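You operate a simulated robot arm through the tools that you are given. There is no shell and no other tool. Be economical: measure what you need, move in short steps, check, and stop when the job is done.

You are at the controls of a simulated two-armed robot. One attempt, no reset.

Task
Close both pairs of shutters and drop the bar across.
Fine: on each side free the latch, shut the shutter, then its flap; then the bar, fingers clear.

It is judged by the outcome, as a careful person would: the job done as asked, and still so three seconds after it is handed in. It fails if anything else is knocked over, pushed out of place, dropped, spilled or broken.

Robot
Two 7-joint arms with two-finger parallel grippers on one trunk, on a base that drives. Base frame: it is fixed to the floor where the robot stands at the start and does not move with it; the origin is under the middle of the robot, x ahead of it, y to its left, z up. Units: mm, degrees, N and s.
The left shoulder is at the start at [50, 187, 1160], the right one opposite. Places, roughly: flap one [800, 0, 1600]; flap two [-100, -700, 1600]; latch one [700, 0, 1100]; latch two [-200, -600, 1100]; shutter bar [900, -100, 1300]; shutter one [800, -100, 1600]; shutter two [-100, -700, 1600]. Payload 3.43 kg a hand.
Tool frame (each hand has its own): the origin (TCP) lies between the finger pads and is the grasp point; the fingertips stand 30 mm ahead of it; z points along the fingers, y is the line along which they close. Largest opening 94 mm; finger width 28, thickness 10; the body of the gripper, 50 by 96 mm, starts 55 mm behind the TCP.
Orientation is that of the tool frame in the base frame, as a unit quaternion [x, y, z, w]. With the fingers straight down and closing along the base's y, the tool's x points along the base's -x, its y along +y and its z along -z.

Tools
- The arms move only by the tool move_arm. It takes "left_moves", "right_moves" or both (then of equal length, played together; a hand with none holds still); each is a list that holds one entry, the list of rows, each a list of 6 numbers: the shift along the tool's x, y, z in cm, then the turn, a rotation vector about the tool's x, y, z in degrees. In form: [[[dx, dy, dz, wx, wy, wz], ...]]. A call has 1 to 8 rows; each row shifts and turns the commanded pose from where the row before left it, along the tool's axes as they then stand. "left_claw" and "right_claw" are, for a hand that has rows, the opening in per cent of the stroke, from 0 (shut) to 100 (fully open), set as the call begins (left out, the last holds). A row lasts 0.2 s, in which the tool goes at most 50 mm and 8.6 degrees; a call with a longer step from one row to the next is refused whole, and so is a gripper value outside its range. A pose out of reach is approached as far as the arm can. The call stops where the force on the tool passes 90 N (or 10 N more than at its start, if that is more) or the arm is blocked; 0.2 s more then pass. Each finger travels about 153 mm/s and halts on what it meets, pressing with about 22 N; the grip force reading is that of the motor and also rises with nothing between the fingers. The clock runs only during rows and for 0.2 s after the last one: add rows that do not move to give the fingers time. It gives the time, the measured TCP pose, the force on the tool (base axes), the opening and the grip force at its end, in the units of the frame above (readings bear some noise), with the torque about the TCP (base axes, N m) and any sound that the robot's microphone picked up.
- Cameras (640 x 400 px; columns grow to the right, rows downward): "scene" is now at [99.1, -87.7, 1349.1]; the picture's right is [-0.89, -0.46, 0.00], its down [-0.21, 0.41, -0.89] and it looks along [0.41, -0.79, -0.46] (base axes); focal length 214 px, centre (320, 200). "left" rides on the left gripper at [76, -14, -102] in its tool frame; the picture's right is [0.18, 0.98, 0.00], its down [-0.75, 0.14, -0.64] and it looks along [-0.63, 0.12, 0.77] (tool axes); focal length 243 px, centre (320, 200). "right" rides on the right gripper at [76, 14, -102] in its tool frame; the picture's right is [-0.18, 0.98, 0.00], its down [-0.75, -0.14, -0.64] and it looks along [-0.63, -0.12, 0.77] (tool axes); focal length 243 px, centre (320, 200). There is no depth. A picture from a camera that has moved, and an enlarged one, comes with that camera's place and axes in the base frame and with its lens. The place of the scene camera against the robot may be out by one fixed shift of up to 25 mm in any direction.
- capture(camera): a new picture of that camera. No time passes.
- slide_trunk(by): slides the trunk up (or, below 0, down) by that many mm; the arms and the scene camera ride with it, the base frame stays. It gives what a move gives, with no picture.
- roll_base(legs): drives the robot by 1 to 6 legs, each [ahead, left, turn to the left] in mm, mm and degrees, along the robot's own axes; the way and the turn of a leg run together, so that a leg with both is an arc; at most 1500 mm and 180 degrees a leg. The arms and the cameras ride along, it lands a little off, and it stops where it bumps. It gives what a move gives.
- pan_tilt(pan, tilt): turns the head with the scene camera to pan (to the left, within 80 degrees either way) and tilt (down, from -29 to 69), counted from straight ahead of the robot. It gives what a move gives.
- zoom(camera, box): a new picture of the part [left, top, right, bottom] of that camera's present view, enlarged. No time passes.
- sign_off(): hands the job in; it is judged then, once.

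Work in short steps. Places have to be worked out from the pictures, the camera data and where the tool is seen: move nearer, look again, correct. Check each grasp and each placing, and mend what went wrong. You have 120 turns and 100 pictures in all, those below and enlarged ones among them. Open the grippers and draw the arms clear of the work before you hand the job in, unless the task says otherwise; then end with one line.

The tools are called after "Emit:" as name(argument=value, ...) on one line, values as JSON. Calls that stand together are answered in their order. move_arm: Moves the arms, as the interface text tells. Its arguments: {"type":"object","properties":{"left_moves":{"type":"array","items":{"type":"array","items":{"type":"array","items":{"type":"number"}}}},"left_claw":{"type":"number"},"right_moves":{"type":"array","items":{"type":"array","items":{"type":"array","items":{"type":"number"}}}},"right_claw":{"type":"number"}},"required":[]} The other tools are called the same way: slide_trunk (by) slides the trunk up or down; roll_base (legs) drives the base; pan_tilt (pan, tilt) turns the head that bears the scene camera; capture (camera) takes a picture; zoom (camera, box) takes an enlarged picture of a part of a camera's view; sign_off () hands the job in.

At the start:

```text
t: 0.0
left_eef_pos: [400.6, -48.0, 999.7]
left_tool_rot: [-0.001, 1.0, 0.0, 0.001]
left_force: [0.8, 0.6, 0.4]
left_moment: [-0.01, -0.04, -0.01]
left_grip_width: 94.1
left_finger_force: 0.0
right_eef_pos: [331.9, -449.8, 1000.1]
right_tool_rot: [-0.001, 1.0, 0.0, 0.0]
right_force: [-0.1, 0.1, -0.3]
right_moment: [-0.04, 0.01, 0.01]
right_grip_width: 94.0
right_finger_force: 0.0
trunk travel left (down, up): [-375.0, 57.0]
robot x, y, heading: [-4.2, -0.1, 0.1]
head pan, tilt: [-62.6, 27.3]
```

scene: 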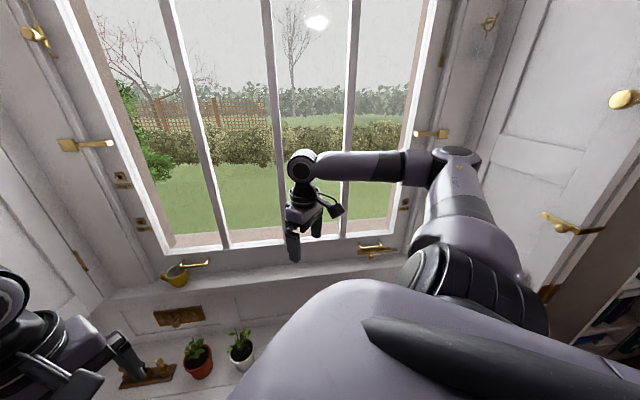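
right: 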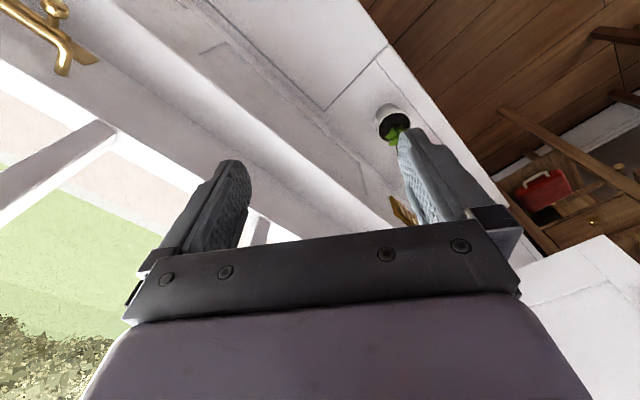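
left: 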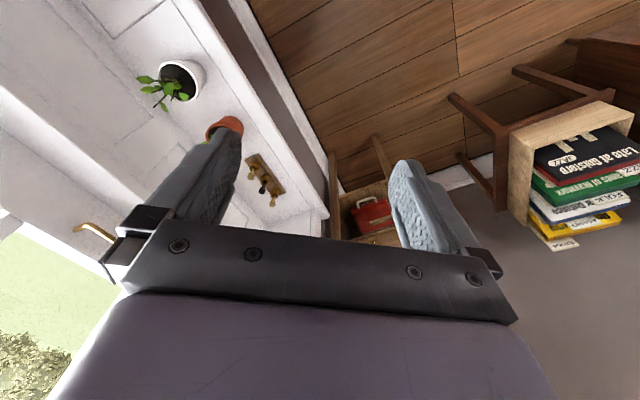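

I start by surveying the scene with the head camera, left end then right end of the window.

Emit:
pan_tilt(pan=-10, tilt=5)

Emit:
capture(camera="scene")

Emit:
pan_tilt(pan=-80, tilt=5)

Emit:
capture(camera="scene")

```text
t: 1.2
left_eef_pos: [400.0, -48.2, 999.8]
left_tool_rot: [0.0, 1.0, 0.0, 0.001]
left_force: [0.3, 0.8, -0.5]
left_moment: [0.01, -0.01, 0.01]
left_grip_width: 94.2
left_finger_force: 0.1
right_eef_pos: [331.6, -451.2, 1000.8]
right_tool_rot: [0.001, 1.0, -0.001, 0.0]
right_force: [-0.8, 0.2, -0.5]
right_moment: [-0.01, 0.02, -0.01]
right_grip_width: 93.9
right_finger_force: 0.0
trunk travel left (down, up): [-375.0, 57.0]
robot x, y, heading: [3.8, -1.7, -0.0]
head pan, tilt: [-10.0, 5.0]
```

```text
96 pictures are left
camera scene: at [147.4, -22.5, 1385.1], right [-0.17, -0.98, 0.0], down [-0.09, 0.02, -1.0], along [0.98, -0.17, -0.09], focal length 214 px, centre (320, 200)
```

scene: 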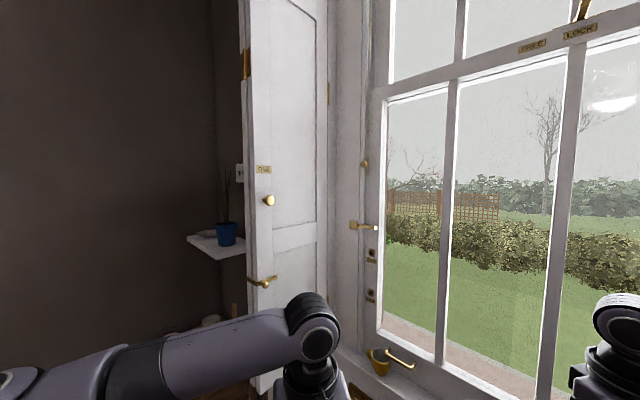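

```text
t: 2.6
left_eef_pos: [401.6, -48.2, 1000.9]
left_tool_rot: [-0.001, 1.0, 0.0, -0.002]
left_force: [1.0, 0.1, 0.5]
left_moment: [0.01, -0.01, 0.0]
left_grip_width: 94.0
left_finger_force: 0.1
right_eef_pos: [331.6, -451.4, 999.6]
right_tool_rot: [0.0, 1.0, 0.0, 0.0]
right_force: [0.5, -0.2, 0.1]
right_moment: [0.0, 0.03, -0.01]
right_grip_width: 94.1
right_finger_force: 0.2
trunk travel left (down, up): [-375.0, 57.0]
robot x, y, heading: [0.5, -1.7, 0.1]
head pan, tilt: [-80.0, 5.0]
```

```text
95 pictures are left
camera scene: at [73.0, -96.9, 1385.1], right [-0.98, -0.17, 0.0], down [-0.02, 0.09, -1.0], along [0.17, -0.98, -0.09], focal length 214 px, centre (320, 200)
```

scene: 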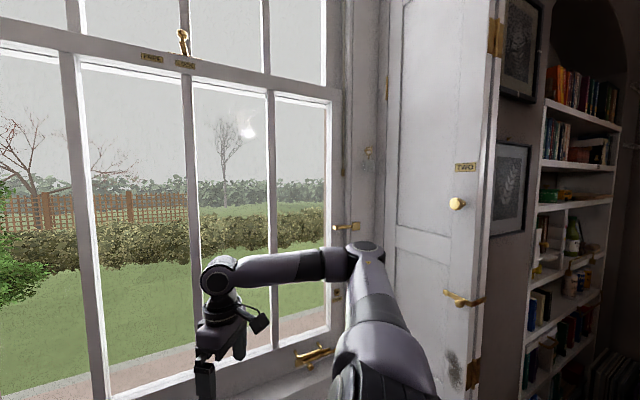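

Zooming on the hardware on both sides.

Emit:
zoom(camera="scene", box=[360, 120, 520, 400])

Emit:
zoom(camera="scene", box=[120, 10, 220, 80])

Emit:
zoom(camera="scene", box=[280, 130, 400, 380])

Emit:
pan_tilt(pan=-20, tilt=20)

Emit:
capture(camera="scene")

Emit:
zoom(camera="scene", box=[180, 60, 420, 380])

```text
1.43 times, centred on (440, 260) of scene
camera zoom: at [73.0, -96.9, 1385.1], right [-0.98, -0.17, 0.0], down [-0.02, 0.09, -1.0], along [0.17, -0.98, -0.09], focal length 306 px, centre (149, 114)
```

zoom: 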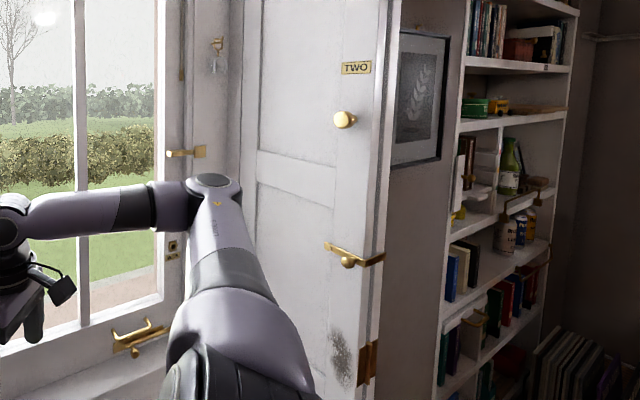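

```text
5.71 times, centred on (170, 45) of scene
camera zoom: at [73.0, -96.9, 1385.1], right [-0.98, -0.17, 0.0], down [-0.02, 0.09, -1.0], along [0.17, -0.98, -0.09], focal length 1226 px, centre (1177, 1086)
```

zoom: 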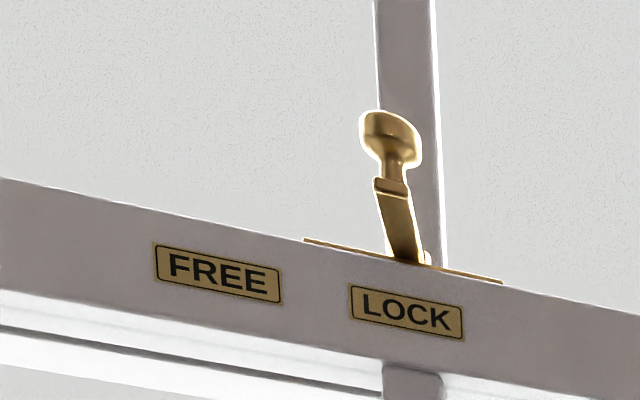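

```text
1.60 times, centred on (340, 255) of scene
camera zoom: at [73.0, -96.9, 1385.1], right [-0.98, -0.17, 0.0], down [-0.02, 0.09, -1.0], along [0.17, -0.98, -0.09], focal length 343 px, centre (288, 112)
```

zoom: 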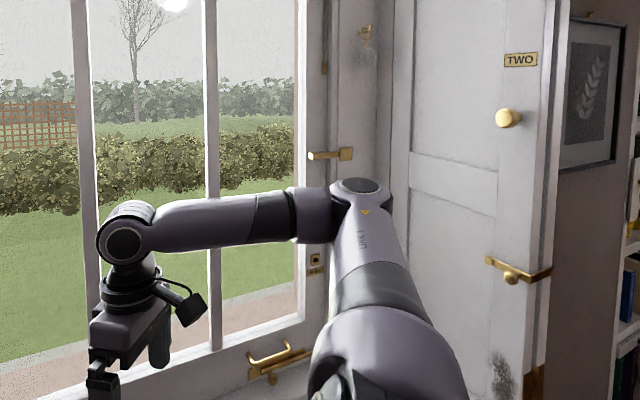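

```text
t: 3.9
left_eef_pos: [401.4, -48.1, 1000.1]
left_tool_rot: [-0.001, 1.0, 0.0, -0.001]
left_force: [0.9, 0.5, -0.6]
left_moment: [0.0, -0.01, 0.0]
left_grip_width: 94.0
left_finger_force: 0.0
right_eef_pos: [330.9, -450.9, 999.8]
right_tool_rot: [0.0, 1.0, 0.0, 0.0]
right_force: [-0.5, -0.3, -0.4]
right_moment: [0.01, -0.04, 0.01]
right_grip_width: 93.9
right_finger_force: 0.1
trunk travel left (down, up): [-375.0, 57.0]
robot x, y, heading: [-0.4, 2.7, -0.1]
head pan, tilt: [-20.0, 20.0]
```

```text
91 pictures are left
camera scene: at [144.5, -38.4, 1360.8], right [-0.34, -0.94, 0.0], down [-0.32, 0.12, -0.94], along [0.88, -0.32, -0.34], focal length 214 px, centre (320, 200)
```

scene: 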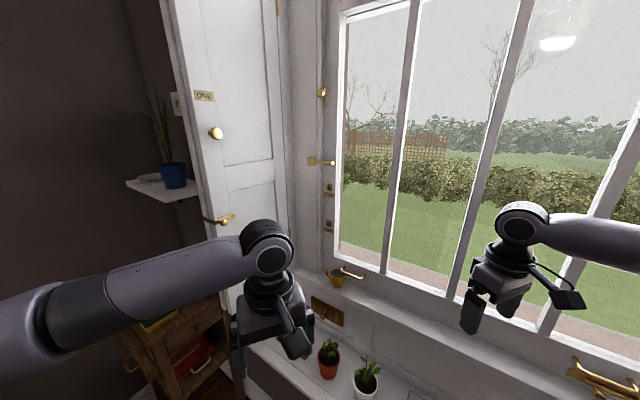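

```text
1.25 times, centred on (300, 220) of scene
camera zoom: at [144.5, -38.4, 1360.8], right [-0.34, -0.94, 0.0], down [-0.32, 0.12, -0.94], along [0.88, -0.32, -0.34], focal length 268 px, centre (345, 175)
```

zoom: 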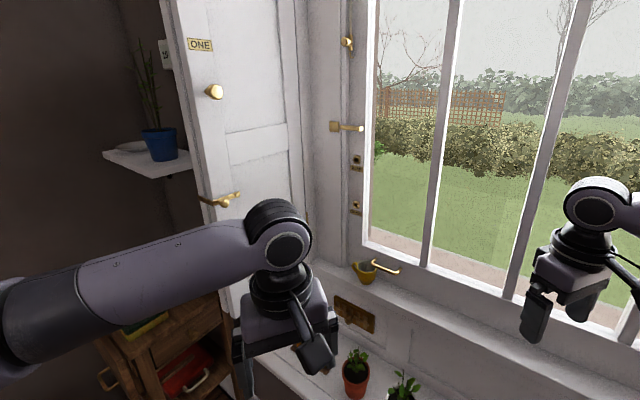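

Latches sit about 390 mm from the robot axis along the window normal (heading ≈ −53°). Check the room behind and left before driving.

Emit:
pan_tilt(pan=70, tilt=25)

Emit:
capture(camera="scene")

Emit:
pan_tilt(pan=20, tilt=45)

Emit:
capture(camera="scene")

```text
t: 5.6
left_eef_pos: [400.9, -48.2, 1000.5]
left_tool_rot: [-0.001, 1.0, 0.0, 0.0]
left_force: [-0.1, 0.4, 0.2]
left_moment: [-0.02, 0.03, -0.03]
left_grip_width: 94.2
left_finger_force: 0.1
right_eef_pos: [330.7, -451.2, 1000.8]
right_tool_rot: [0.0, 1.0, 0.0, 0.0]
right_force: [0.4, 1.0, 0.1]
right_moment: [0.0, 0.0, 0.03]
right_grip_width: 93.9
right_finger_force: 0.1
trunk travel left (down, up): [-375.0, 57.0]
robot x, y, heading: [2.6, -1.2, -0.2]
head pan, tilt: [70.0, 25.0]
```

```text
89 pictures are left
camera scene: at [88.6, 80.1, 1352.7], right [0.94, -0.34, 0.0], down [-0.14, -0.4, -0.91], along [0.31, 0.85, -0.42], focal length 214 px, centre (320, 200)
```

scene: 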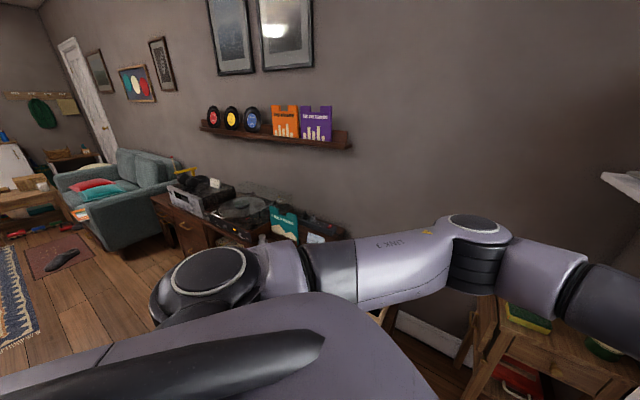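

```text
t: 6.8
left_eef_pos: [400.1, -47.4, 1001.3]
left_tool_rot: [-0.001, 1.0, 0.001, -0.001]
left_force: [-0.2, 0.5, 1.0]
left_moment: [0.01, -0.03, -0.01]
left_grip_width: 93.9
left_finger_force: 0.0
right_eef_pos: [331.5, -450.4, 1001.3]
right_tool_rot: [0.0, 1.0, 0.0, 0.0]
right_force: [0.8, -0.6, 1.7]
right_moment: [0.0, 0.01, -0.04]
right_grip_width: 94.0
right_finger_force: 0.1
trunk travel left (down, up): [-375.0, 57.0]
robot x, y, heading: [-4.8, 2.1, 0.1]
head pan, tilt: [20.0, 45.0]
```

```text
88 pictures are left
camera scene: at [133.4, 21.4, 1322.1], right [0.34, -0.94, 0.0], down [-0.66, -0.24, -0.71], along [0.66, 0.24, -0.71], focal length 214 px, centre (320, 200)
```

scene: 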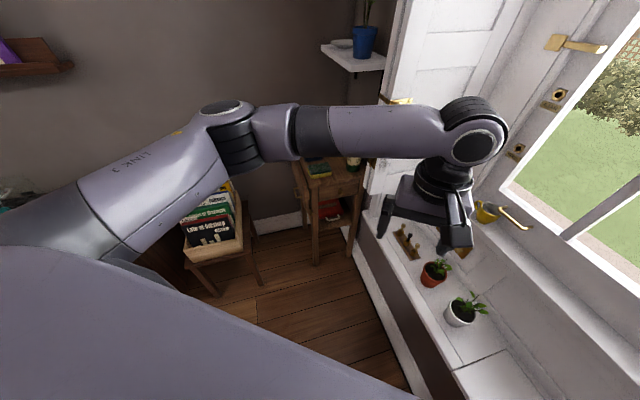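

The room behind is clear. I back 250 mm straight away from the window, then turn to face it.

Emit:
roll_base(legs=[[-149, 201, 0], [0, 0, -53.5]])

Emit:
pan_tilt(pan=0, tilt=10)

Emit:
capture(camera="scene")

```text
t: 10.9
left_eef_pos: [52.6, -149.2, 1000.2]
left_tool_rot: [0.446, 0.895, 0.0, 0.0]
left_force: [0.4, -0.2, -0.7]
left_moment: [0.01, 0.01, -0.01]
left_grip_width: 94.0
left_finger_force: 0.0
right_eef_pos: [-309.9, -334.2, 1000.2]
right_tool_rot: [0.448, 0.894, 0.0, -0.001]
right_force: [0.0, 0.2, 0.5]
right_moment: [0.05, 0.01, 0.0]
right_grip_width: 93.9
right_finger_force: 0.2
trunk travel left (down, up): [-375.0, 57.0]
robot x, y, heading: [-146.3, 203.0, -53.3]
head pan, tilt: [20.0, 45.0]
```

```text
t: 12.0
left_eef_pos: [54.0, -148.7, 1001.1]
left_tool_rot: [0.446, 0.895, 0.0, 0.0]
left_force: [0.8, -0.3, -0.8]
left_moment: [-0.01, 0.0, 0.03]
left_grip_width: 94.1
left_finger_force: 0.1
right_eef_pos: [-309.8, -333.7, 1000.5]
right_tool_rot: [0.448, 0.894, 0.0, 0.0]
right_force: [0.0, -0.1, 0.5]
right_moment: [-0.04, 0.01, 0.02]
right_grip_width: 94.2
right_finger_force: 0.0
trunk travel left (down, up): [-375.0, 57.0]
robot x, y, heading: [-150.5, 200.5, -53.0]
head pan, tilt: [0.0, 10.0]
```

```text
87 pictures are left
camera scene: at [-58.6, 72.8, 1377.0], right [-0.8, -0.6, 0.0], down [-0.1, 0.14, -0.98], along [0.59, -0.79, -0.17], focal length 214 px, centre (320, 200)
```

scene: 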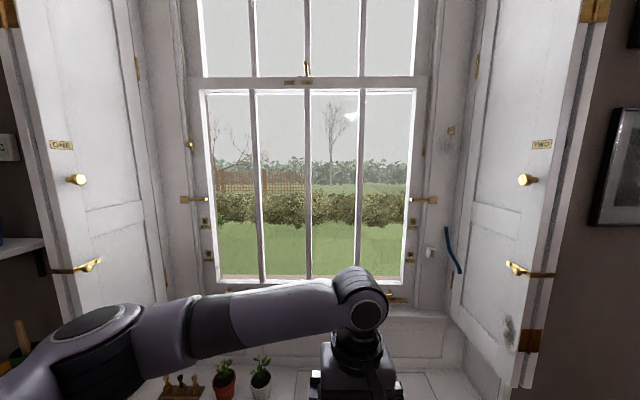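

Now facing the window squarely. From triangulation: shutter one hinge at n≈617, l≈553 (n along heading −53.2°), free edge near n≈380, l≈590. Zooming on each side.

Emit:
zoom(camera="scene", box=[20, 120, 220, 310])

Emit:
zoom(camera="scene", box=[400, 120, 600, 310])

Emit:
zoom(camera="scene", box=[30, 230, 130, 300])

Emit:
zoom(camera="scene", box=[480, 230, 580, 300])

```text
2.11 times, centred on (120, 215) of scene
camera zoom: at [-58.6, 72.8, 1377.0], right [-0.8, -0.6, 0.0], down [-0.1, 0.14, -0.98], along [0.59, -0.79, -0.17], focal length 452 px, centre (741, 168)
```

zoom: 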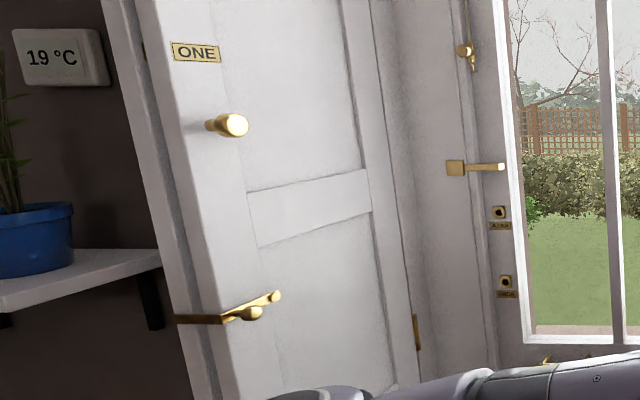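

```text
2.11 times, centred on (500, 215) of scene
camera zoom: at [-58.6, 72.8, 1377.0], right [-0.8, -0.6, 0.0], down [-0.1, 0.14, -0.98], along [0.59, -0.79, -0.17], focal length 452 px, centre (-59, 168)
```

zoom: 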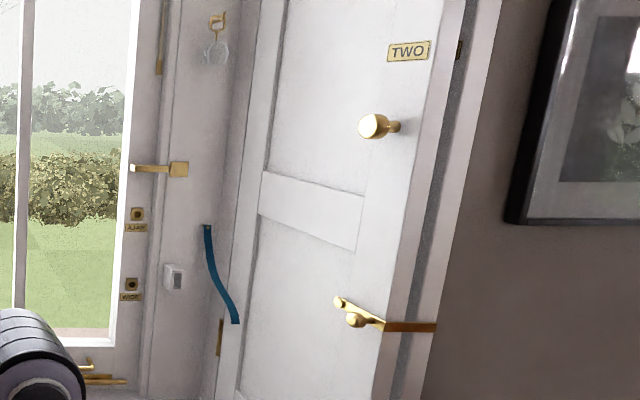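

```text
5.71 times, centred on (80, 265) of scene
camera zoom: at [-58.6, 72.8, 1377.0], right [-0.8, -0.6, 0.0], down [-0.1, 0.14, -0.98], along [0.59, -0.79, -0.17], focal length 1226 px, centre (1691, -171)
```

zoom: 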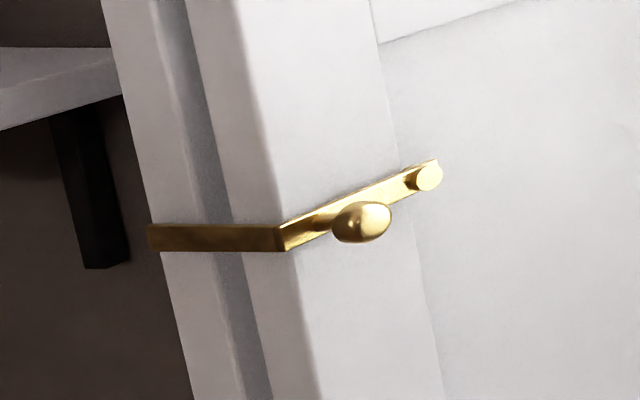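

```text
5.71 times, centred on (530, 265) of scene
camera zoom: at [-58.6, 72.8, 1377.0], right [-0.8, -0.6, 0.0], down [-0.1, 0.14, -0.98], along [0.59, -0.79, -0.17], focal length 1226 px, centre (-880, -171)
```

zoom: 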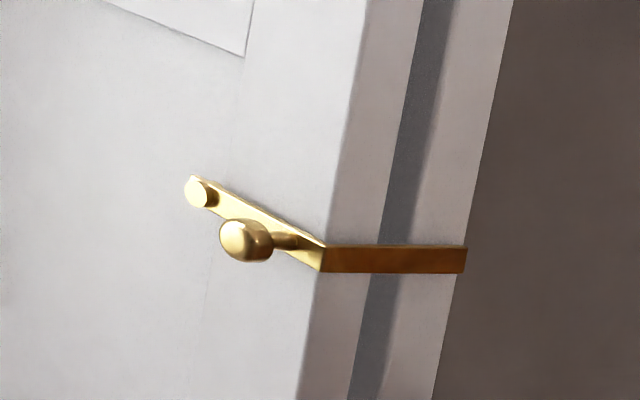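

The latches are hooks pivoted on each shutter's face, wrapping over shutter and flap; the knob lets them be lifted. I raise both hands and bring the left one outward before driving nearer.

Emit:
move_arm(left_moves=[[[0, 0, -4, 0, 0, 0], [0, 0, -4, 0, 0, 0], [0, 4, -2, 0, 0, 0], [0, 4.5, 0, 0, 0, 0], [0, 4.5, 0, 0, 0, 0], [0, 4.5, 0, 0, 0, 0], [0, 4.5, 0, 0, 0, 0], [0, 3, 0, 0, 0, 0]]], right_moves=[[[0, 0, -4, 0, 0, 0], [0, 0, -4, 0, 0, 0], [4, 0, -2, 0, 0, 0], [0, 4, 0, 0, 0, 0], [0, 4, 0, 0, 0, 0], [0, 4, 0, 0, 0, 0], [0, 0, 0, 0, 0, 0], [0, 0, 0, 0, 0, 0]]])

Emit:
roll_base(legs=[[130, 0, 0]])

Emit:
capture(camera="left")

Emit:
capture(camera="scene")

```text
t: 13.8
left_eef_pos: [253.8, 1.6, 1100.0]
left_tool_rot: [0.447, 0.895, 0.0, 0.0]
left_force: [-0.8, -0.5, 0.4]
left_moment: [0.0, 0.0, 0.02]
left_grip_width: 93.8
left_finger_force: 0.0
right_eef_pos: [-235.1, -230.3, 1099.4]
right_tool_rot: [0.447, 0.894, 0.0, 0.0]
right_force: [0.1, 0.0, -0.6]
right_moment: [0.02, 0.01, 0.01]
right_grip_width: 93.9
right_finger_force: 0.0
trunk travel left (down, up): [-375.0, 57.0]
robot x, y, heading: [-151.5, 204.9, -53.3]
head pan, tilt: [0.0, 10.0]
```

```text
t: 15.0
left_eef_pos: [329.4, -103.8, 1098.8]
left_tool_rot: [0.446, 0.895, 0.0, 0.0]
left_force: [0.3, 0.2, 0.6]
left_moment: [0.01, 0.0, 0.03]
left_grip_width: 94.3
left_finger_force: 0.0
right_eef_pos: [-159.6, -333.9, 1098.3]
right_tool_rot: [0.449, 0.894, 0.0, 0.0]
right_force: [0.1, 0.2, -0.7]
right_moment: [0.03, -0.01, -0.05]
right_grip_width: 93.8
right_finger_force: 0.1
trunk travel left (down, up): [-375.0, 57.0]
robot x, y, heading: [-71.3, 99.7, -53.4]
head pan, tilt: [0.0, 10.0]
```

```text
82 pictures are left
camera left: at [273.0, -51.2, 1202.9], right [0.68, 0.74, 0.0], down [0.56, -0.52, 0.64], along [0.47, -0.43, -0.77], focal length 243 px, centre (320, 200)
```

left: 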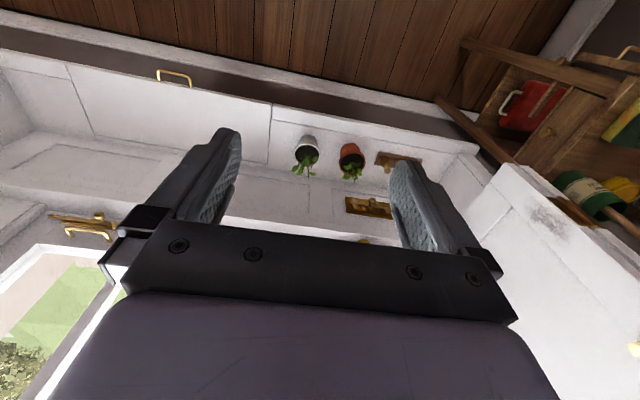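

```text
81 pictures are left
camera scene: at [18.7, -30.9, 1376.9], right [-0.8, -0.6, 0.0], down [-0.1, 0.14, -0.98], along [0.59, -0.79, -0.17], focal length 214 px, centre (320, 200)
```

scene: 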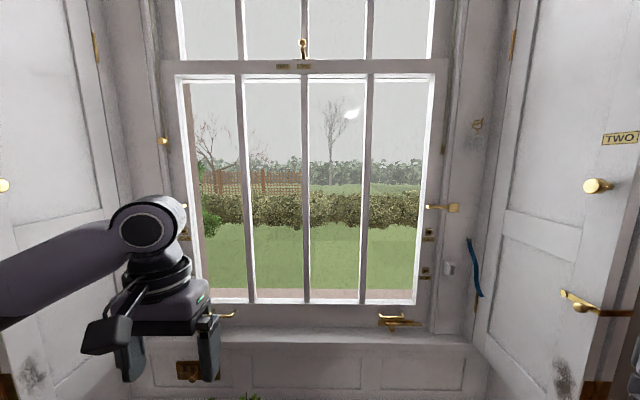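

Latch two knob triangulates to about (n381, l−472, z1124); latch one should mirror it near l≈575. I pitch the left hand to horizontal and shift it left to look at latch one with its own camera.

Emit:
move_arm(left_moves=[[[0, 0, 0, 0, -8.5, 0], [0, 2, 0, 0, -8.5, 0], [0, 2, 0, 0, -8.5, 0], [0, 2, 0, 0, -8.5, 0], [0, 2, 0, 0, -8.5, 0], [0, 2, 0, 0, -8.5, 0], [0, 2, 0, 0, -8.5, 0], [0, 2, 0, 0, -8.5, 0]]], left_claw=0)

Emit:
move_arm(left_moves=[[[0, 0, 0, 0, -8.5, 0], [0, 0, 0, 0, -8.5, 0], [0, 0, 0, 0, -5, 0], [0, 0, 0, -8.5, 0, 0], [0, 0, 0, -8.5, 0, 0], [0, 0, 0, -8.5, 0, 0], [0, 0, 0, -8.5, 0, 0], [0, 0, 0, -8.5, 0, 0]]])

Emit:
capture(camera="left")

Emit:
pan_tilt(pan=45, tilt=20)

Emit:
capture(camera="scene")

```text
t: 16.8
left_eef_pos: [461.0, -29.3, 1103.8]
left_tool_rot: [0.372, 0.741, -0.25, 0.5]
left_force: [-0.7, -0.5, -0.8]
left_moment: [-0.02, 0.02, 0.04]
left_grip_width: 0.0
left_finger_force: 22.1
left hand out of reach, approached as far as the arm can: row 7, 8
right_eef_pos: [-161.4, -333.0, 1099.1]
right_tool_rot: [0.449, 0.894, 0.0, 0.0]
right_force: [-0.7, 0.5, 0.4]
right_moment: [-0.02, -0.01, 0.0]
right_grip_width: 93.8
right_finger_force: 0.1
trunk travel left (down, up): [-375.0, 57.0]
robot x, y, heading: [-73.1, 95.4, -53.2]
head pan, tilt: [0.0, 10.0]
```

```text
t: 18.6
left_eef_pos: [474.6, -38.5, 1101.5]
left_tool_rot: [0.064, 0.704, -0.064, 0.704]
left_force: [0.6, -0.2, 0.9]
left_moment: [0.01, -0.04, -0.03]
left_grip_width: 0.2
left_finger_force: 21.9
left hand out of reach, approached as far as the arm can: row 1, 4
right_eef_pos: [-160.9, -334.6, 1098.3]
right_tool_rot: [0.448, 0.894, 0.0, 0.0]
right_force: [0.6, -0.3, -0.6]
right_moment: [0.04, -0.01, 0.01]
right_grip_width: 93.8
right_finger_force: 0.0
trunk travel left (down, up): [-375.0, 57.0]
robot x, y, heading: [-71.0, 99.7, -53.2]
head pan, tilt: [0.0, 10.0]
```

```text
80 pictures are left
camera left: at [371.4, -33.4, 1025.9], right [0.18, 0.97, -0.18], down [-0.61, 0.25, 0.75], along [0.78, -0.02, 0.63], focal length 243 px, centre (320, 200)
```

left: 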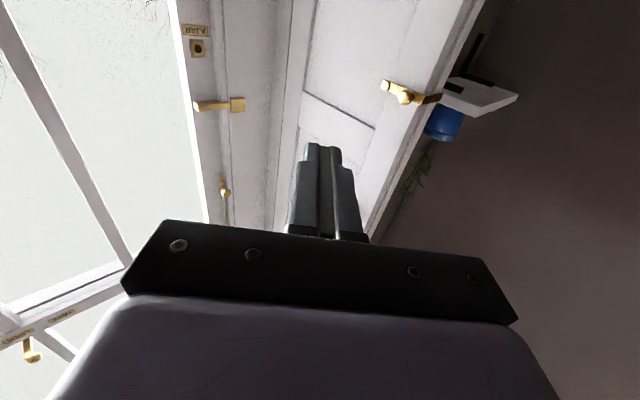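

```text
t: 19.8
left_eef_pos: [475.9, -38.3, 1101.6]
left_tool_rot: [0.066, 0.704, -0.066, 0.704]
left_force: [0.6, -0.1, -0.4]
left_moment: [-0.03, -0.02, 0.0]
left_grip_width: 0.0
left_finger_force: 22.1
right_eef_pos: [-160.7, -334.8, 1098.8]
right_tool_rot: [0.448, 0.894, -0.001, 0.0]
right_force: [0.6, 0.8, 0.2]
right_moment: [0.0, -0.02, 0.01]
right_grip_width: 94.1
right_finger_force: 0.0
trunk travel left (down, up): [-375.0, 57.0]
robot x, y, heading: [-68.1, 99.7, -53.4]
head pan, tilt: [45.0, 20.0]
```

```text
79 pictures are left
camera scene: at [54.7, 30.8, 1360.8], right [-0.14, -0.99, 0.0], down [-0.34, 0.05, -0.94], along [0.93, -0.14, -0.34], focal length 214 px, centre (320, 200)
```

scene: 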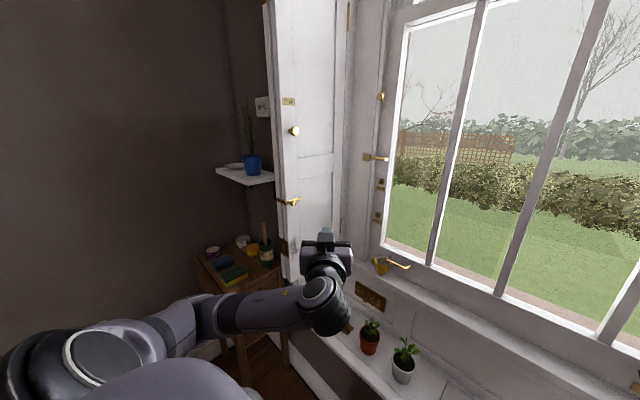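

Left-cam and head bearings agree: latch-one knob ≈ base (696, 30, ~1100) (head camera reads z ≈25 mm high). I move the closed fingers closer but lower, then look again for parallax.

Emit:
move_arm(left_moves=[[[1.5, 3, 3, 0, 0, 0], [1, 2, 3.5, 0, 0, 0], [1, 2, 3.5, 0, 0, 0], [0, 0, 0, 0, 0, 0]]])

Emit:
capture(camera="left")

Emit:
zoom(camera="scene", box=[230, 160, 390, 260])

```text
t: 20.8
left_eef_pos: [586.5, 12.5, 1065.0]
left_tool_rot: [0.065, 0.704, -0.064, 0.705]
left_force: [-0.1, -0.4, -0.7]
left_moment: [-0.02, -0.03, -0.03]
left_grip_width: 0.0
left_finger_force: 22.1
right_eef_pos: [-161.0, -333.6, 1099.0]
right_tool_rot: [0.448, 0.894, 0.0, 0.0]
right_force: [0.3, 0.1, -0.2]
right_moment: [-0.01, 0.0, 0.01]
right_grip_width: 93.7
right_finger_force: 0.1
trunk travel left (down, up): [-375.0, 57.0]
robot x, y, heading: [-72.4, 95.2, -52.9]
head pan, tilt: [45.0, 20.0]
```

```text
78 pictures are left
camera left: at [482.8, 17.2, 989.5], right [0.18, 0.97, -0.18], down [-0.61, 0.26, 0.75], along [0.77, -0.03, 0.63], focal length 243 px, centre (320, 200)
```

left: 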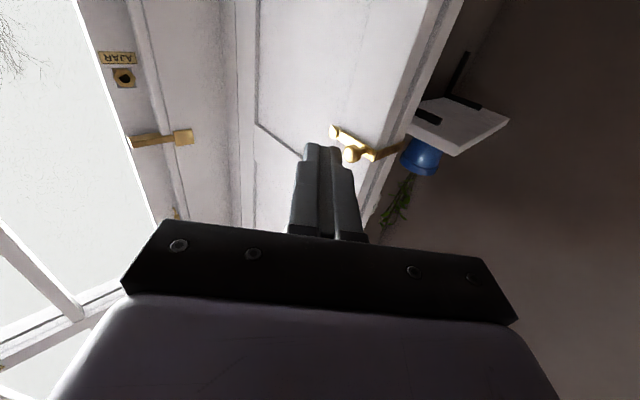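

```text
4.00 times, centred on (310, 210) of scene
camera zoom: at [54.6, 30.9, 1360.8], right [-0.14, -0.99, 0.0], down [-0.34, 0.05, -0.94], along [0.93, -0.13, -0.34], focal length 858 px, centre (360, 160)
```

zoom: 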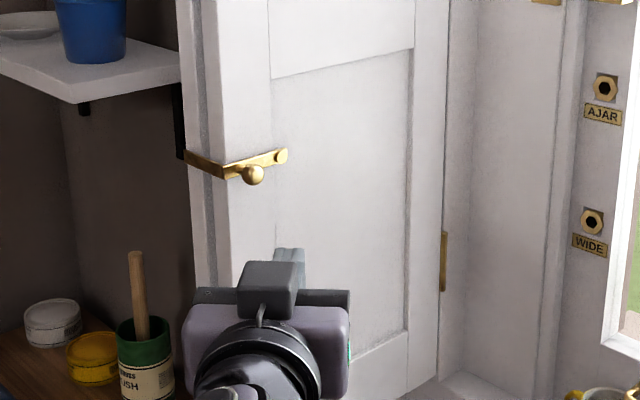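

Knob one ≈ (695, 28, 1099), its pivot end ≈ 44 mm further in. Zoom to understand which way the latch turns.

Emit:
zoom(camera="left", box=[310, 110, 420, 180])

Emit:
zoom(camera="scene", box=[270, 190, 310, 215])

```text
5.71 times, centred on (365, 145) of left
camera zoom: at [482.8, 17.2, 989.5], right [0.18, 0.97, -0.18], down [-0.61, 0.26, 0.75], along [0.77, -0.03, 0.63], focal length 1386 px, centre (63, 514)
```

zoom: 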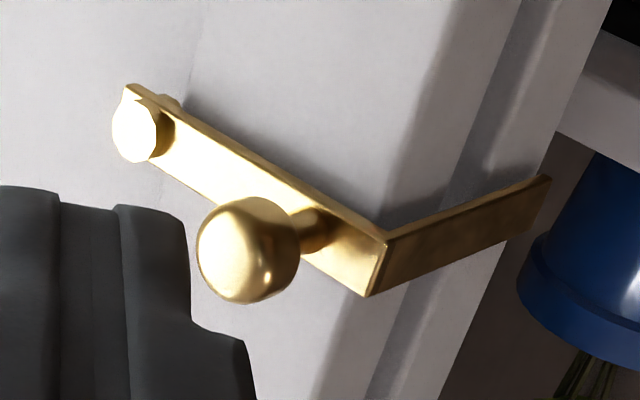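

```text
16.00 times, centred on (290, 202) of scene
camera zoom: at [54.6, 30.9, 1360.8], right [-0.14, -0.99, 0.0], down [-0.34, 0.05, -0.94], along [0.93, -0.13, -0.34], focal length 3432 px, centre (800, 160)
```

zoom: 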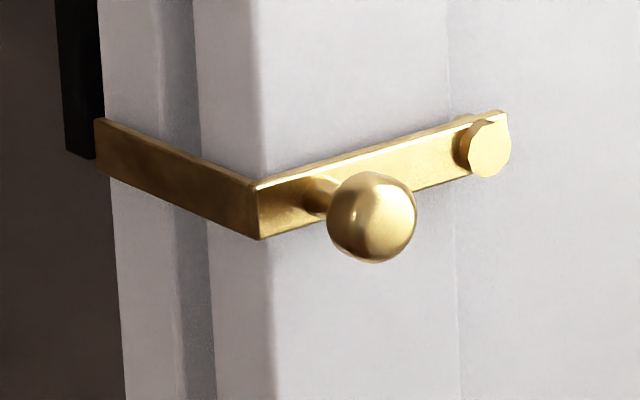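

The pin's axis is normal to the leaf, so the latch should turn up about it. I go under the knob and lift it gently along the arc.

Emit:
move_arm(left_moves=[[[0.3, 1.8, 3.8, 0, 0, 0], [0, 1.7, 3.8, 0, 0, 0], [-1.5, 0, 0, 0, 0, 0], [-1.2, 0, 0, 0, 0, 0], [0, 0, 0, 0, 0, 0]]])

Emit:
zoom(camera="scene", box=[260, 170, 340, 230])

```text
t: 22.0
left_eef_pos: [668.2, 32.3, 1080.1]
left_tool_rot: [0.067, 0.712, -0.064, 0.696]
left_force: [-25.7, 6.1, -37.2]
left_moment: [0.09, 0.81, 0.13]
left_grip_width: 0.1
left_finger_force: 22.1
right_eef_pos: [-159.9, -333.4, 1098.7]
right_tool_rot: [0.449, 0.893, -0.001, 0.0]
right_force: [-0.5, -0.2, 0.9]
right_moment: [-0.02, -0.01, -0.01]
right_grip_width: 93.7
right_finger_force: 0.1
trunk travel left (down, up): [-375.0, 57.0]
robot x, y, heading: [-70.3, 94.8, -53.1]
head pan, tilt: [45.0, 20.0]
```

```text
6.67 times, centred on (300, 200) of scene
camera zoom: at [55.9, 31.4, 1360.0], right [-0.14, -0.99, 0.0], down [-0.34, 0.05, -0.94], along [0.93, -0.13, -0.34], focal length 1430 px, centre (453, 200)
```

zoom: 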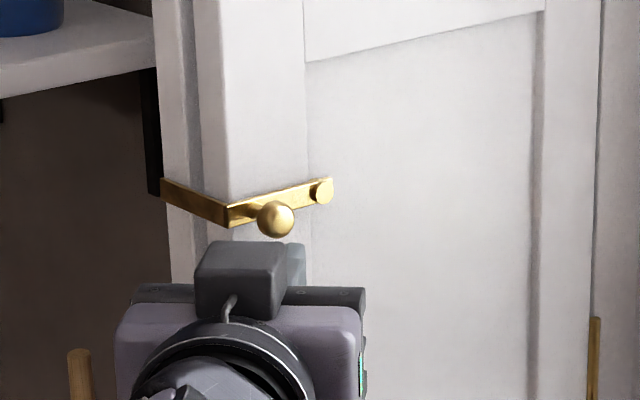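

Lifting does not budge it (37 N). I back off, turn the hand to point straight at the leaf and open it, so I can grasp the knob and test the other directions.

Emit:
move_arm(left_moves=[[[2.5, 0, 0, 0, 0, 0], [0, 0, -4, 0, 0, 0], [0, 0, -3, -8.5, 0, 0], [0, 0, 0, -8.5, 0, 0], [0, 0, 0, -8.5, 0, 0], [0, 0, 0, -8.5, 0, 0], [0, 0, 0, -5, 0, 0], [0, 0, 0, 0, 0, 0]]], left_claw=60)

Emit:
capture(camera="left")

```text
t: 23.8
left_eef_pos: [599.1, 45.3, 1064.8]
left_tool_rot: [-0.174, 0.685, 0.173, 0.686]
left_force: [0.3, -0.7, 0.2]
left_moment: [-0.03, 0.0, 0.02]
left_grip_width: 56.1
left_finger_force: 0.1
right_eef_pos: [-161.4, -332.9, 1098.2]
right_tool_rot: [0.449, 0.894, 0.0, 0.0]
right_force: [-0.1, -0.5, 0.2]
right_moment: [0.0, -0.02, 0.01]
right_grip_width: 94.2
right_finger_force: 0.1
trunk travel left (down, up): [-375.0, 57.0]
robot x, y, heading: [-68.3, 97.9, -53.1]
head pan, tilt: [45.0, 20.0]
```

```text
73 pictures are left
camera left: at [515.3, -15.9, 990.1], right [-0.47, 0.86, -0.18], down [-0.63, -0.18, 0.75], along [0.62, 0.47, 0.63], focal length 243 px, centre (320, 200)
```

left: 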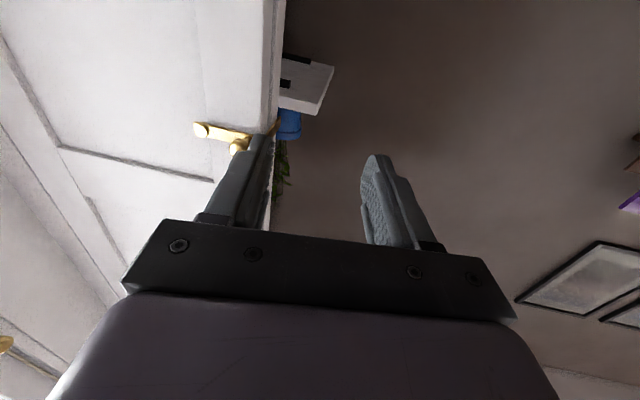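

Aligning: shift 60 mm along −tool y, 34 mm up, then 60 mm in to straddle the knob.

Emit:
move_arm(left_moves=[[[-1.2, -3, 0, 0, 0, 0], [-2.2, -3, 0, 0, 0, 0], [0, 0, 3, 0, 0, 0], [0, 0, 3, 0, 0, 0], [0, 0, 0, 0, 0, 0]]])

Emit:
capture(camera="left")

Emit:
zoom(camera="scene", box=[260, 170, 340, 230])

```text
t: 25.0
left_eef_pos: [679.6, 21.8, 1097.5]
left_tool_rot: [-0.173, 0.686, 0.173, 0.685]
left_force: [-0.2, -0.3, 0.1]
left_moment: [-0.01, -0.02, -0.02]
left_grip_width: 56.5
left_finger_force: 0.1
right_eef_pos: [-160.6, -333.7, 1099.3]
right_tool_rot: [0.448, 0.894, 0.0, 0.001]
right_force: [0.0, 0.2, 1.1]
right_moment: [-0.02, 0.01, 0.01]
right_grip_width: 94.2
right_finger_force: 0.0
trunk travel left (down, up): [-375.0, 57.0]
robot x, y, heading: [-71.4, 96.5, -53.4]
head pan, tilt: [45.0, 20.0]
```

```text
72 pictures are left
camera left: at [597.0, -39.5, 1023.1], right [-0.47, 0.86, -0.18], down [-0.63, -0.18, 0.75], along [0.62, 0.47, 0.63], focal length 243 px, centre (320, 200)
```

left: 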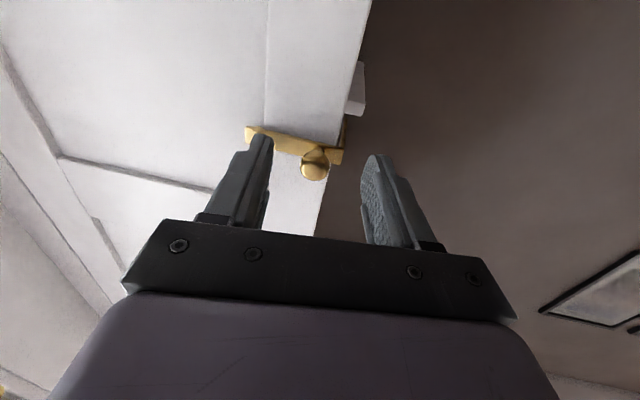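

```text
6.67 times, centred on (300, 200) of scene
camera zoom: at [54.5, 30.8, 1360.8], right [-0.14, -0.99, 0.0], down [-0.34, 0.05, -0.94], along [0.93, -0.13, -0.34], focal length 1430 px, centre (453, 200)
```

zoom: 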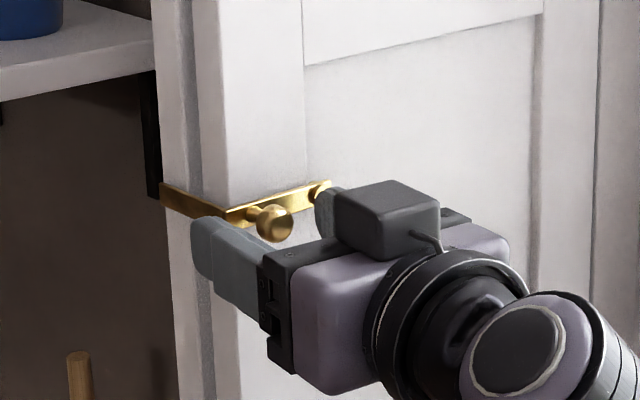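

Knob is between the fingers. Close, let it settle.

Emit:
move_arm(left_moves=[[[0, 0, 0, 0, 0, 0], [0, 0, 0, 0, 0, 0], [0, 0, 0, 0, 0, 0]]], left_claw=0)

Emit:
move_arm(left_moves=[[[0, 0, -0.8, 0, 0, 0], [0, 0, 0, 0, 0, 0]]])

Emit:
zoom(camera="scene", box=[260, 170, 340, 230])

```text
t: 25.8
left_eef_pos: [680.9, 19.1, 1098.2]
left_tool_rot: [-0.171, 0.686, 0.172, 0.686]
left_force: [9.9, -10.2, 2.0]
left_moment: [0.02, -0.25, -0.46]
left_grip_width: 16.3
left_finger_force: 44.7
right_eef_pos: [-160.0, -335.2, 1097.4]
right_tool_rot: [0.448, 0.894, 0.0, -0.001]
right_force: [1.0, 0.1, 0.7]
right_moment: [0.01, -0.02, -0.02]
right_grip_width: 94.2
right_finger_force: 0.1
trunk travel left (down, up): [-375.0, 57.0]
robot x, y, heading: [-71.2, 98.4, -53.6]
head pan, tilt: [45.0, 20.0]
```

```text
t: 26.4
left_eef_pos: [674.5, 13.5, 1097.0]
left_tool_rot: [-0.171, 0.686, 0.172, 0.686]
left_force: [19.4, -16.2, 4.1]
left_moment: [-0.12, -0.07, -0.67]
left_grip_width: 16.4
left_finger_force: 45.3
right_eef_pos: [-157.9, -334.8, 1097.6]
right_tool_rot: [0.448, 0.894, 0.0, -0.002]
right_force: [-0.8, 0.3, -0.1]
right_moment: [-0.01, 0.0, 0.03]
right_grip_width: 94.1
right_finger_force: 0.1
trunk travel left (down, up): [-375.0, 57.0]
robot x, y, heading: [-76.2, 97.9, -53.2]
head pan, tilt: [45.0, 20.0]
```

```text
6.67 times, centred on (300, 200) of scene
camera zoom: at [57.0, 28.6, 1360.4], right [-0.14, -0.99, 0.0], down [-0.34, 0.05, -0.94], along [0.93, -0.13, -0.34], focal length 1430 px, centre (453, 200)
```

zoom: 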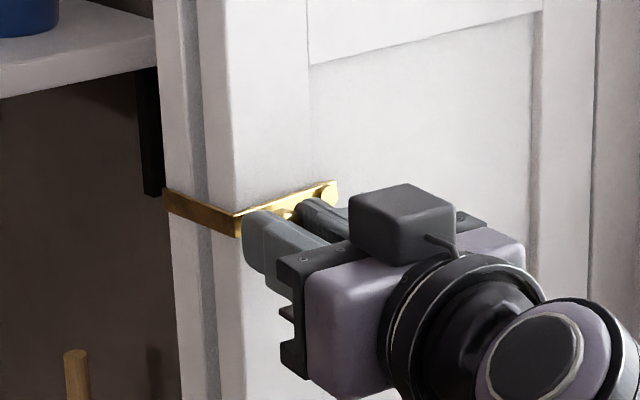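

The grasp holds (16 mm) and the whole leaf follows slightly, so the latch does not swing out. Test turning it downward with the grip.

Emit:
move_arm(left_moves=[[[0, 0, 0.6, 0, 0, 0], [1.2, 0, 0, 0, 0, 0], [1.0, 0, 0, 0, 0, 0], [0, 0, 0, 0, 0, 0]]])

Emit:
zoom(camera="scene", box=[260, 170, 340, 230])

```text
t: 27.4
left_eef_pos: [679.5, 15.6, 1081.8]
left_tool_rot: [-0.167, 0.682, 0.169, 0.692]
left_force: [22.7, -20.6, 20.0]
left_moment: [0.55, -1.2, -0.83]
left_grip_width: 16.7
left_finger_force: 44.8
right_eef_pos: [-161.8, -335.8, 1097.5]
right_tool_rot: [0.449, 0.894, 0.002, 0.0]
right_force: [0.3, 0.4, 0.1]
right_moment: [0.0, -0.01, 0.0]
right_grip_width: 93.6
right_finger_force: 0.0
trunk travel left (down, up): [-375.0, 57.0]
robot x, y, heading: [-69.8, 95.7, -53.3]
head pan, tilt: [45.0, 20.0]
```

```text
6.67 times, centred on (300, 200) of scene
camera zoom: at [55.2, 28.1, 1360.7], right [-0.14, -0.99, 0.0], down [-0.34, 0.05, -0.94], along [0.93, -0.13, -0.34], focal length 1430 px, centre (453, 200)
```

zoom: 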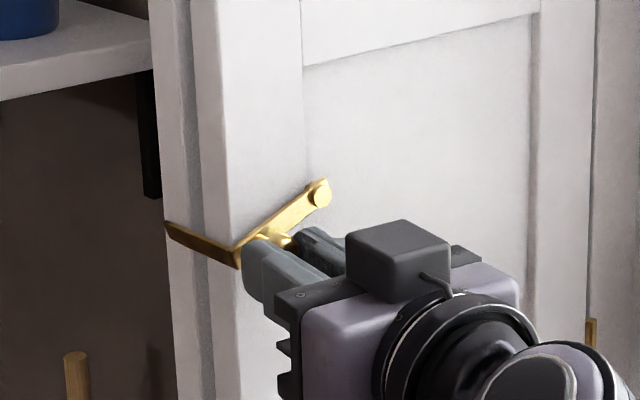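

It turns downward about the pin. I follow the arc down and inward until it hangs.

Emit:
move_arm(left_moves=[[[0.6, -1.2, 0, 0, 0, 0], [0.6, -1.0, 0, 0, 0, 0], [0.5, -1.0, 0, 0, 0, 0], [0.3, -1.0, 0, 0, 0, 0], [0, -0.9, 0, 0, 0, 0], [0, 0, 0, 0, 0, 0]]])

Emit:
zoom(camera="scene", box=[260, 170, 340, 230])

```text
t: 28.8
left_eef_pos: [700.3, -12.4, 1052.2]
left_tool_rot: [-0.185, 0.688, 0.182, 0.678]
left_force: [-32.6, 40.4, -20.0]
left_moment: [-0.07, -0.73, 1.3]
left_grip_width: 16.9
left_finger_force: 45.0
right_eef_pos: [-161.8, -329.9, 1100.4]
right_tool_rot: [0.448, 0.894, -0.002, 0.002]
right_force: [-0.4, 0.7, 0.5]
right_moment: [-0.02, -0.02, 0.0]
right_grip_width: 93.8
right_finger_force: 0.0
trunk travel left (down, up): [-375.0, 57.0]
robot x, y, heading: [-69.9, 95.3, -53.1]
head pan, tilt: [45.0, 20.0]
```

```text
6.67 times, centred on (300, 200) of scene
camera zoom: at [52.8, 36.3, 1361.0], right [-0.14, -0.99, 0.0], down [-0.34, 0.04, -0.94], along [0.93, -0.13, -0.34], focal length 1430 px, centre (453, 200)
```

zoom: 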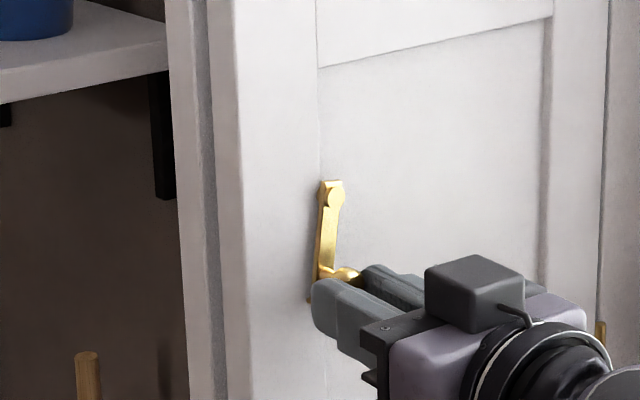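

Latch one hangs vertical: freed. Release and withdraw, then check it stays.

Emit:
move_arm(left_moves=[[[0, 0.8, 0, 0, 0, 0], [0, 0, 0, 0, 0, 0], [0, 0, -3, 0, 0, 0], [0, 0, -4, 0, 0, 0], [0, 0, 0, 0, 0, 0]]], left_claw=60)

Emit:
capture(camera="scene")

Emit:
zoom(camera="scene", box=[220, 60, 380, 240])

Emit:
capture(camera="left")

```text
t: 30.0
left_eef_pos: [636.5, -50.8, 1057.3]
left_tool_rot: [-0.173, 0.686, 0.173, 0.686]
left_force: [-0.6, 0.2, -1.3]
left_moment: [-0.01, 0.03, -0.01]
left_grip_width: 56.4
left_finger_force: 0.0
right_eef_pos: [-160.2, -334.6, 1099.2]
right_tool_rot: [0.448, 0.894, 0.0, -0.001]
right_force: [0.3, -0.2, -0.5]
right_moment: [0.02, 0.01, 0.01]
right_grip_width: 94.1
right_finger_force: 0.1
trunk travel left (down, up): [-375.0, 57.0]
robot x, y, heading: [-71.9, 97.5, -53.0]
head pan, tilt: [45.0, 20.0]
```

```text
67 pictures are left
camera scene: at [54.8, 31.0, 1360.8], right [-0.14, -0.99, 0.0], down [-0.34, 0.05, -0.94], along [0.93, -0.13, -0.34], focal length 214 px, centre (320, 200)
```

scene: 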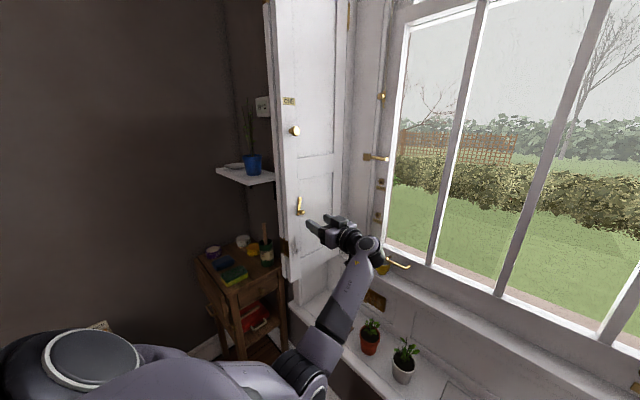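

```text
2.22 times, centred on (300, 150) of scene
camera zoom: at [54.8, 31.0, 1360.8], right [-0.14, -0.99, 0.0], down [-0.34, 0.05, -0.94], along [0.93, -0.13, -0.34], focal length 477 px, centre (364, 311)
```

zoom: 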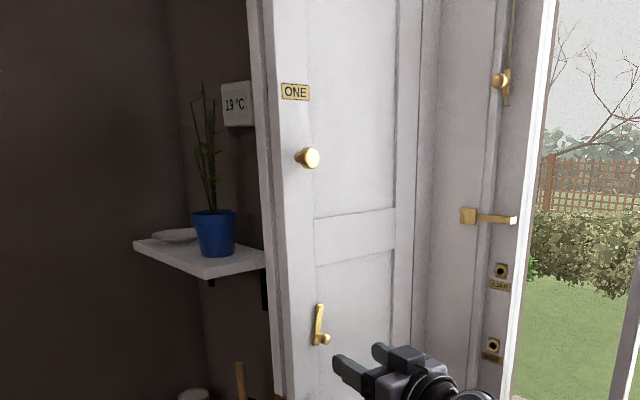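

```text
65 pictures are left
camera left: at [552.7, -112.2, 981.2], right [-0.47, 0.87, -0.18], down [-0.63, -0.18, 0.75], along [0.62, 0.47, 0.63], focal length 243 px, centre (320, 200)
```

left: 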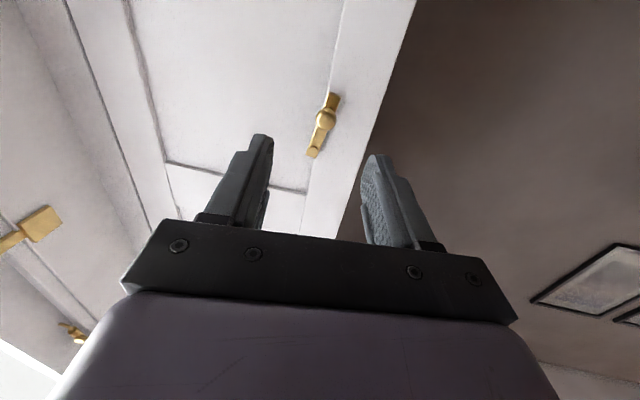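

Latch one stays hanging. Now raise the left hand to the shutter-one knob (≈(700,13,1314)), standing off, and look.

Emit:
move_arm(left_moves=[[[-4.2, 0, -0.5, 0, 0, 0], [-4.2, 0.5, 0, 0, 0, 0], [-4.2, 0.5, 0, 0, 0, 0], [-4.2, 0.5, 0, 0, 0, 0], [-4.2, 0.5, 0, 0, 0, 0], [-4.2, 0.5, 0, 0, 0, 0], [0, 0, 0, 0, 0, 0]]])

Emit:
capture(camera="left")

Emit:
capture(camera="scene")

```text
t: 31.6
left_eef_pos: [620.1, -31.3, 1309.4]
left_tool_rot: [-0.174, 0.685, 0.174, 0.685]
left_force: [0.8, -0.2, -0.1]
left_moment: [-0.01, -0.02, 0.01]
left_grip_width: 56.6
left_finger_force: 0.0
right_eef_pos: [-159.9, -333.2, 1099.1]
right_tool_rot: [0.449, 0.893, 0.0, 0.0]
right_force: [0.0, 0.2, 0.1]
right_moment: [0.01, -0.01, 0.05]
right_grip_width: 93.9
right_finger_force: 0.0
trunk travel left (down, up): [-375.0, 57.0]
robot x, y, heading: [-66.7, 99.4, -53.1]
head pan, tilt: [45.0, 20.0]
```

```text
64 pictures are left
camera left: at [537.0, -92.2, 1233.6], right [-0.47, 0.86, -0.18], down [-0.63, -0.18, 0.75], along [0.62, 0.47, 0.63], focal length 243 px, centre (320, 200)
```

left: 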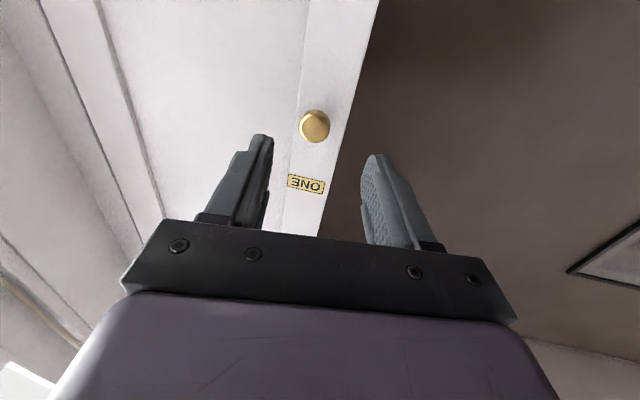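

```text
63 pictures are left
camera scene: at [54.8, 30.9, 1360.7], right [-0.14, -0.99, 0.0], down [-0.34, 0.05, -0.94], along [0.93, -0.13, -0.34], focal length 214 px, centre (320, 200)
```

scene: 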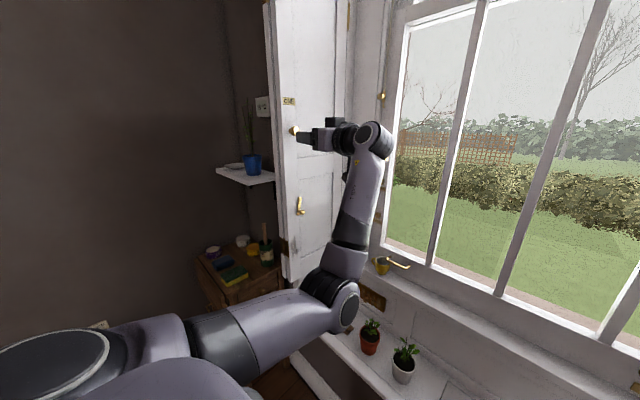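

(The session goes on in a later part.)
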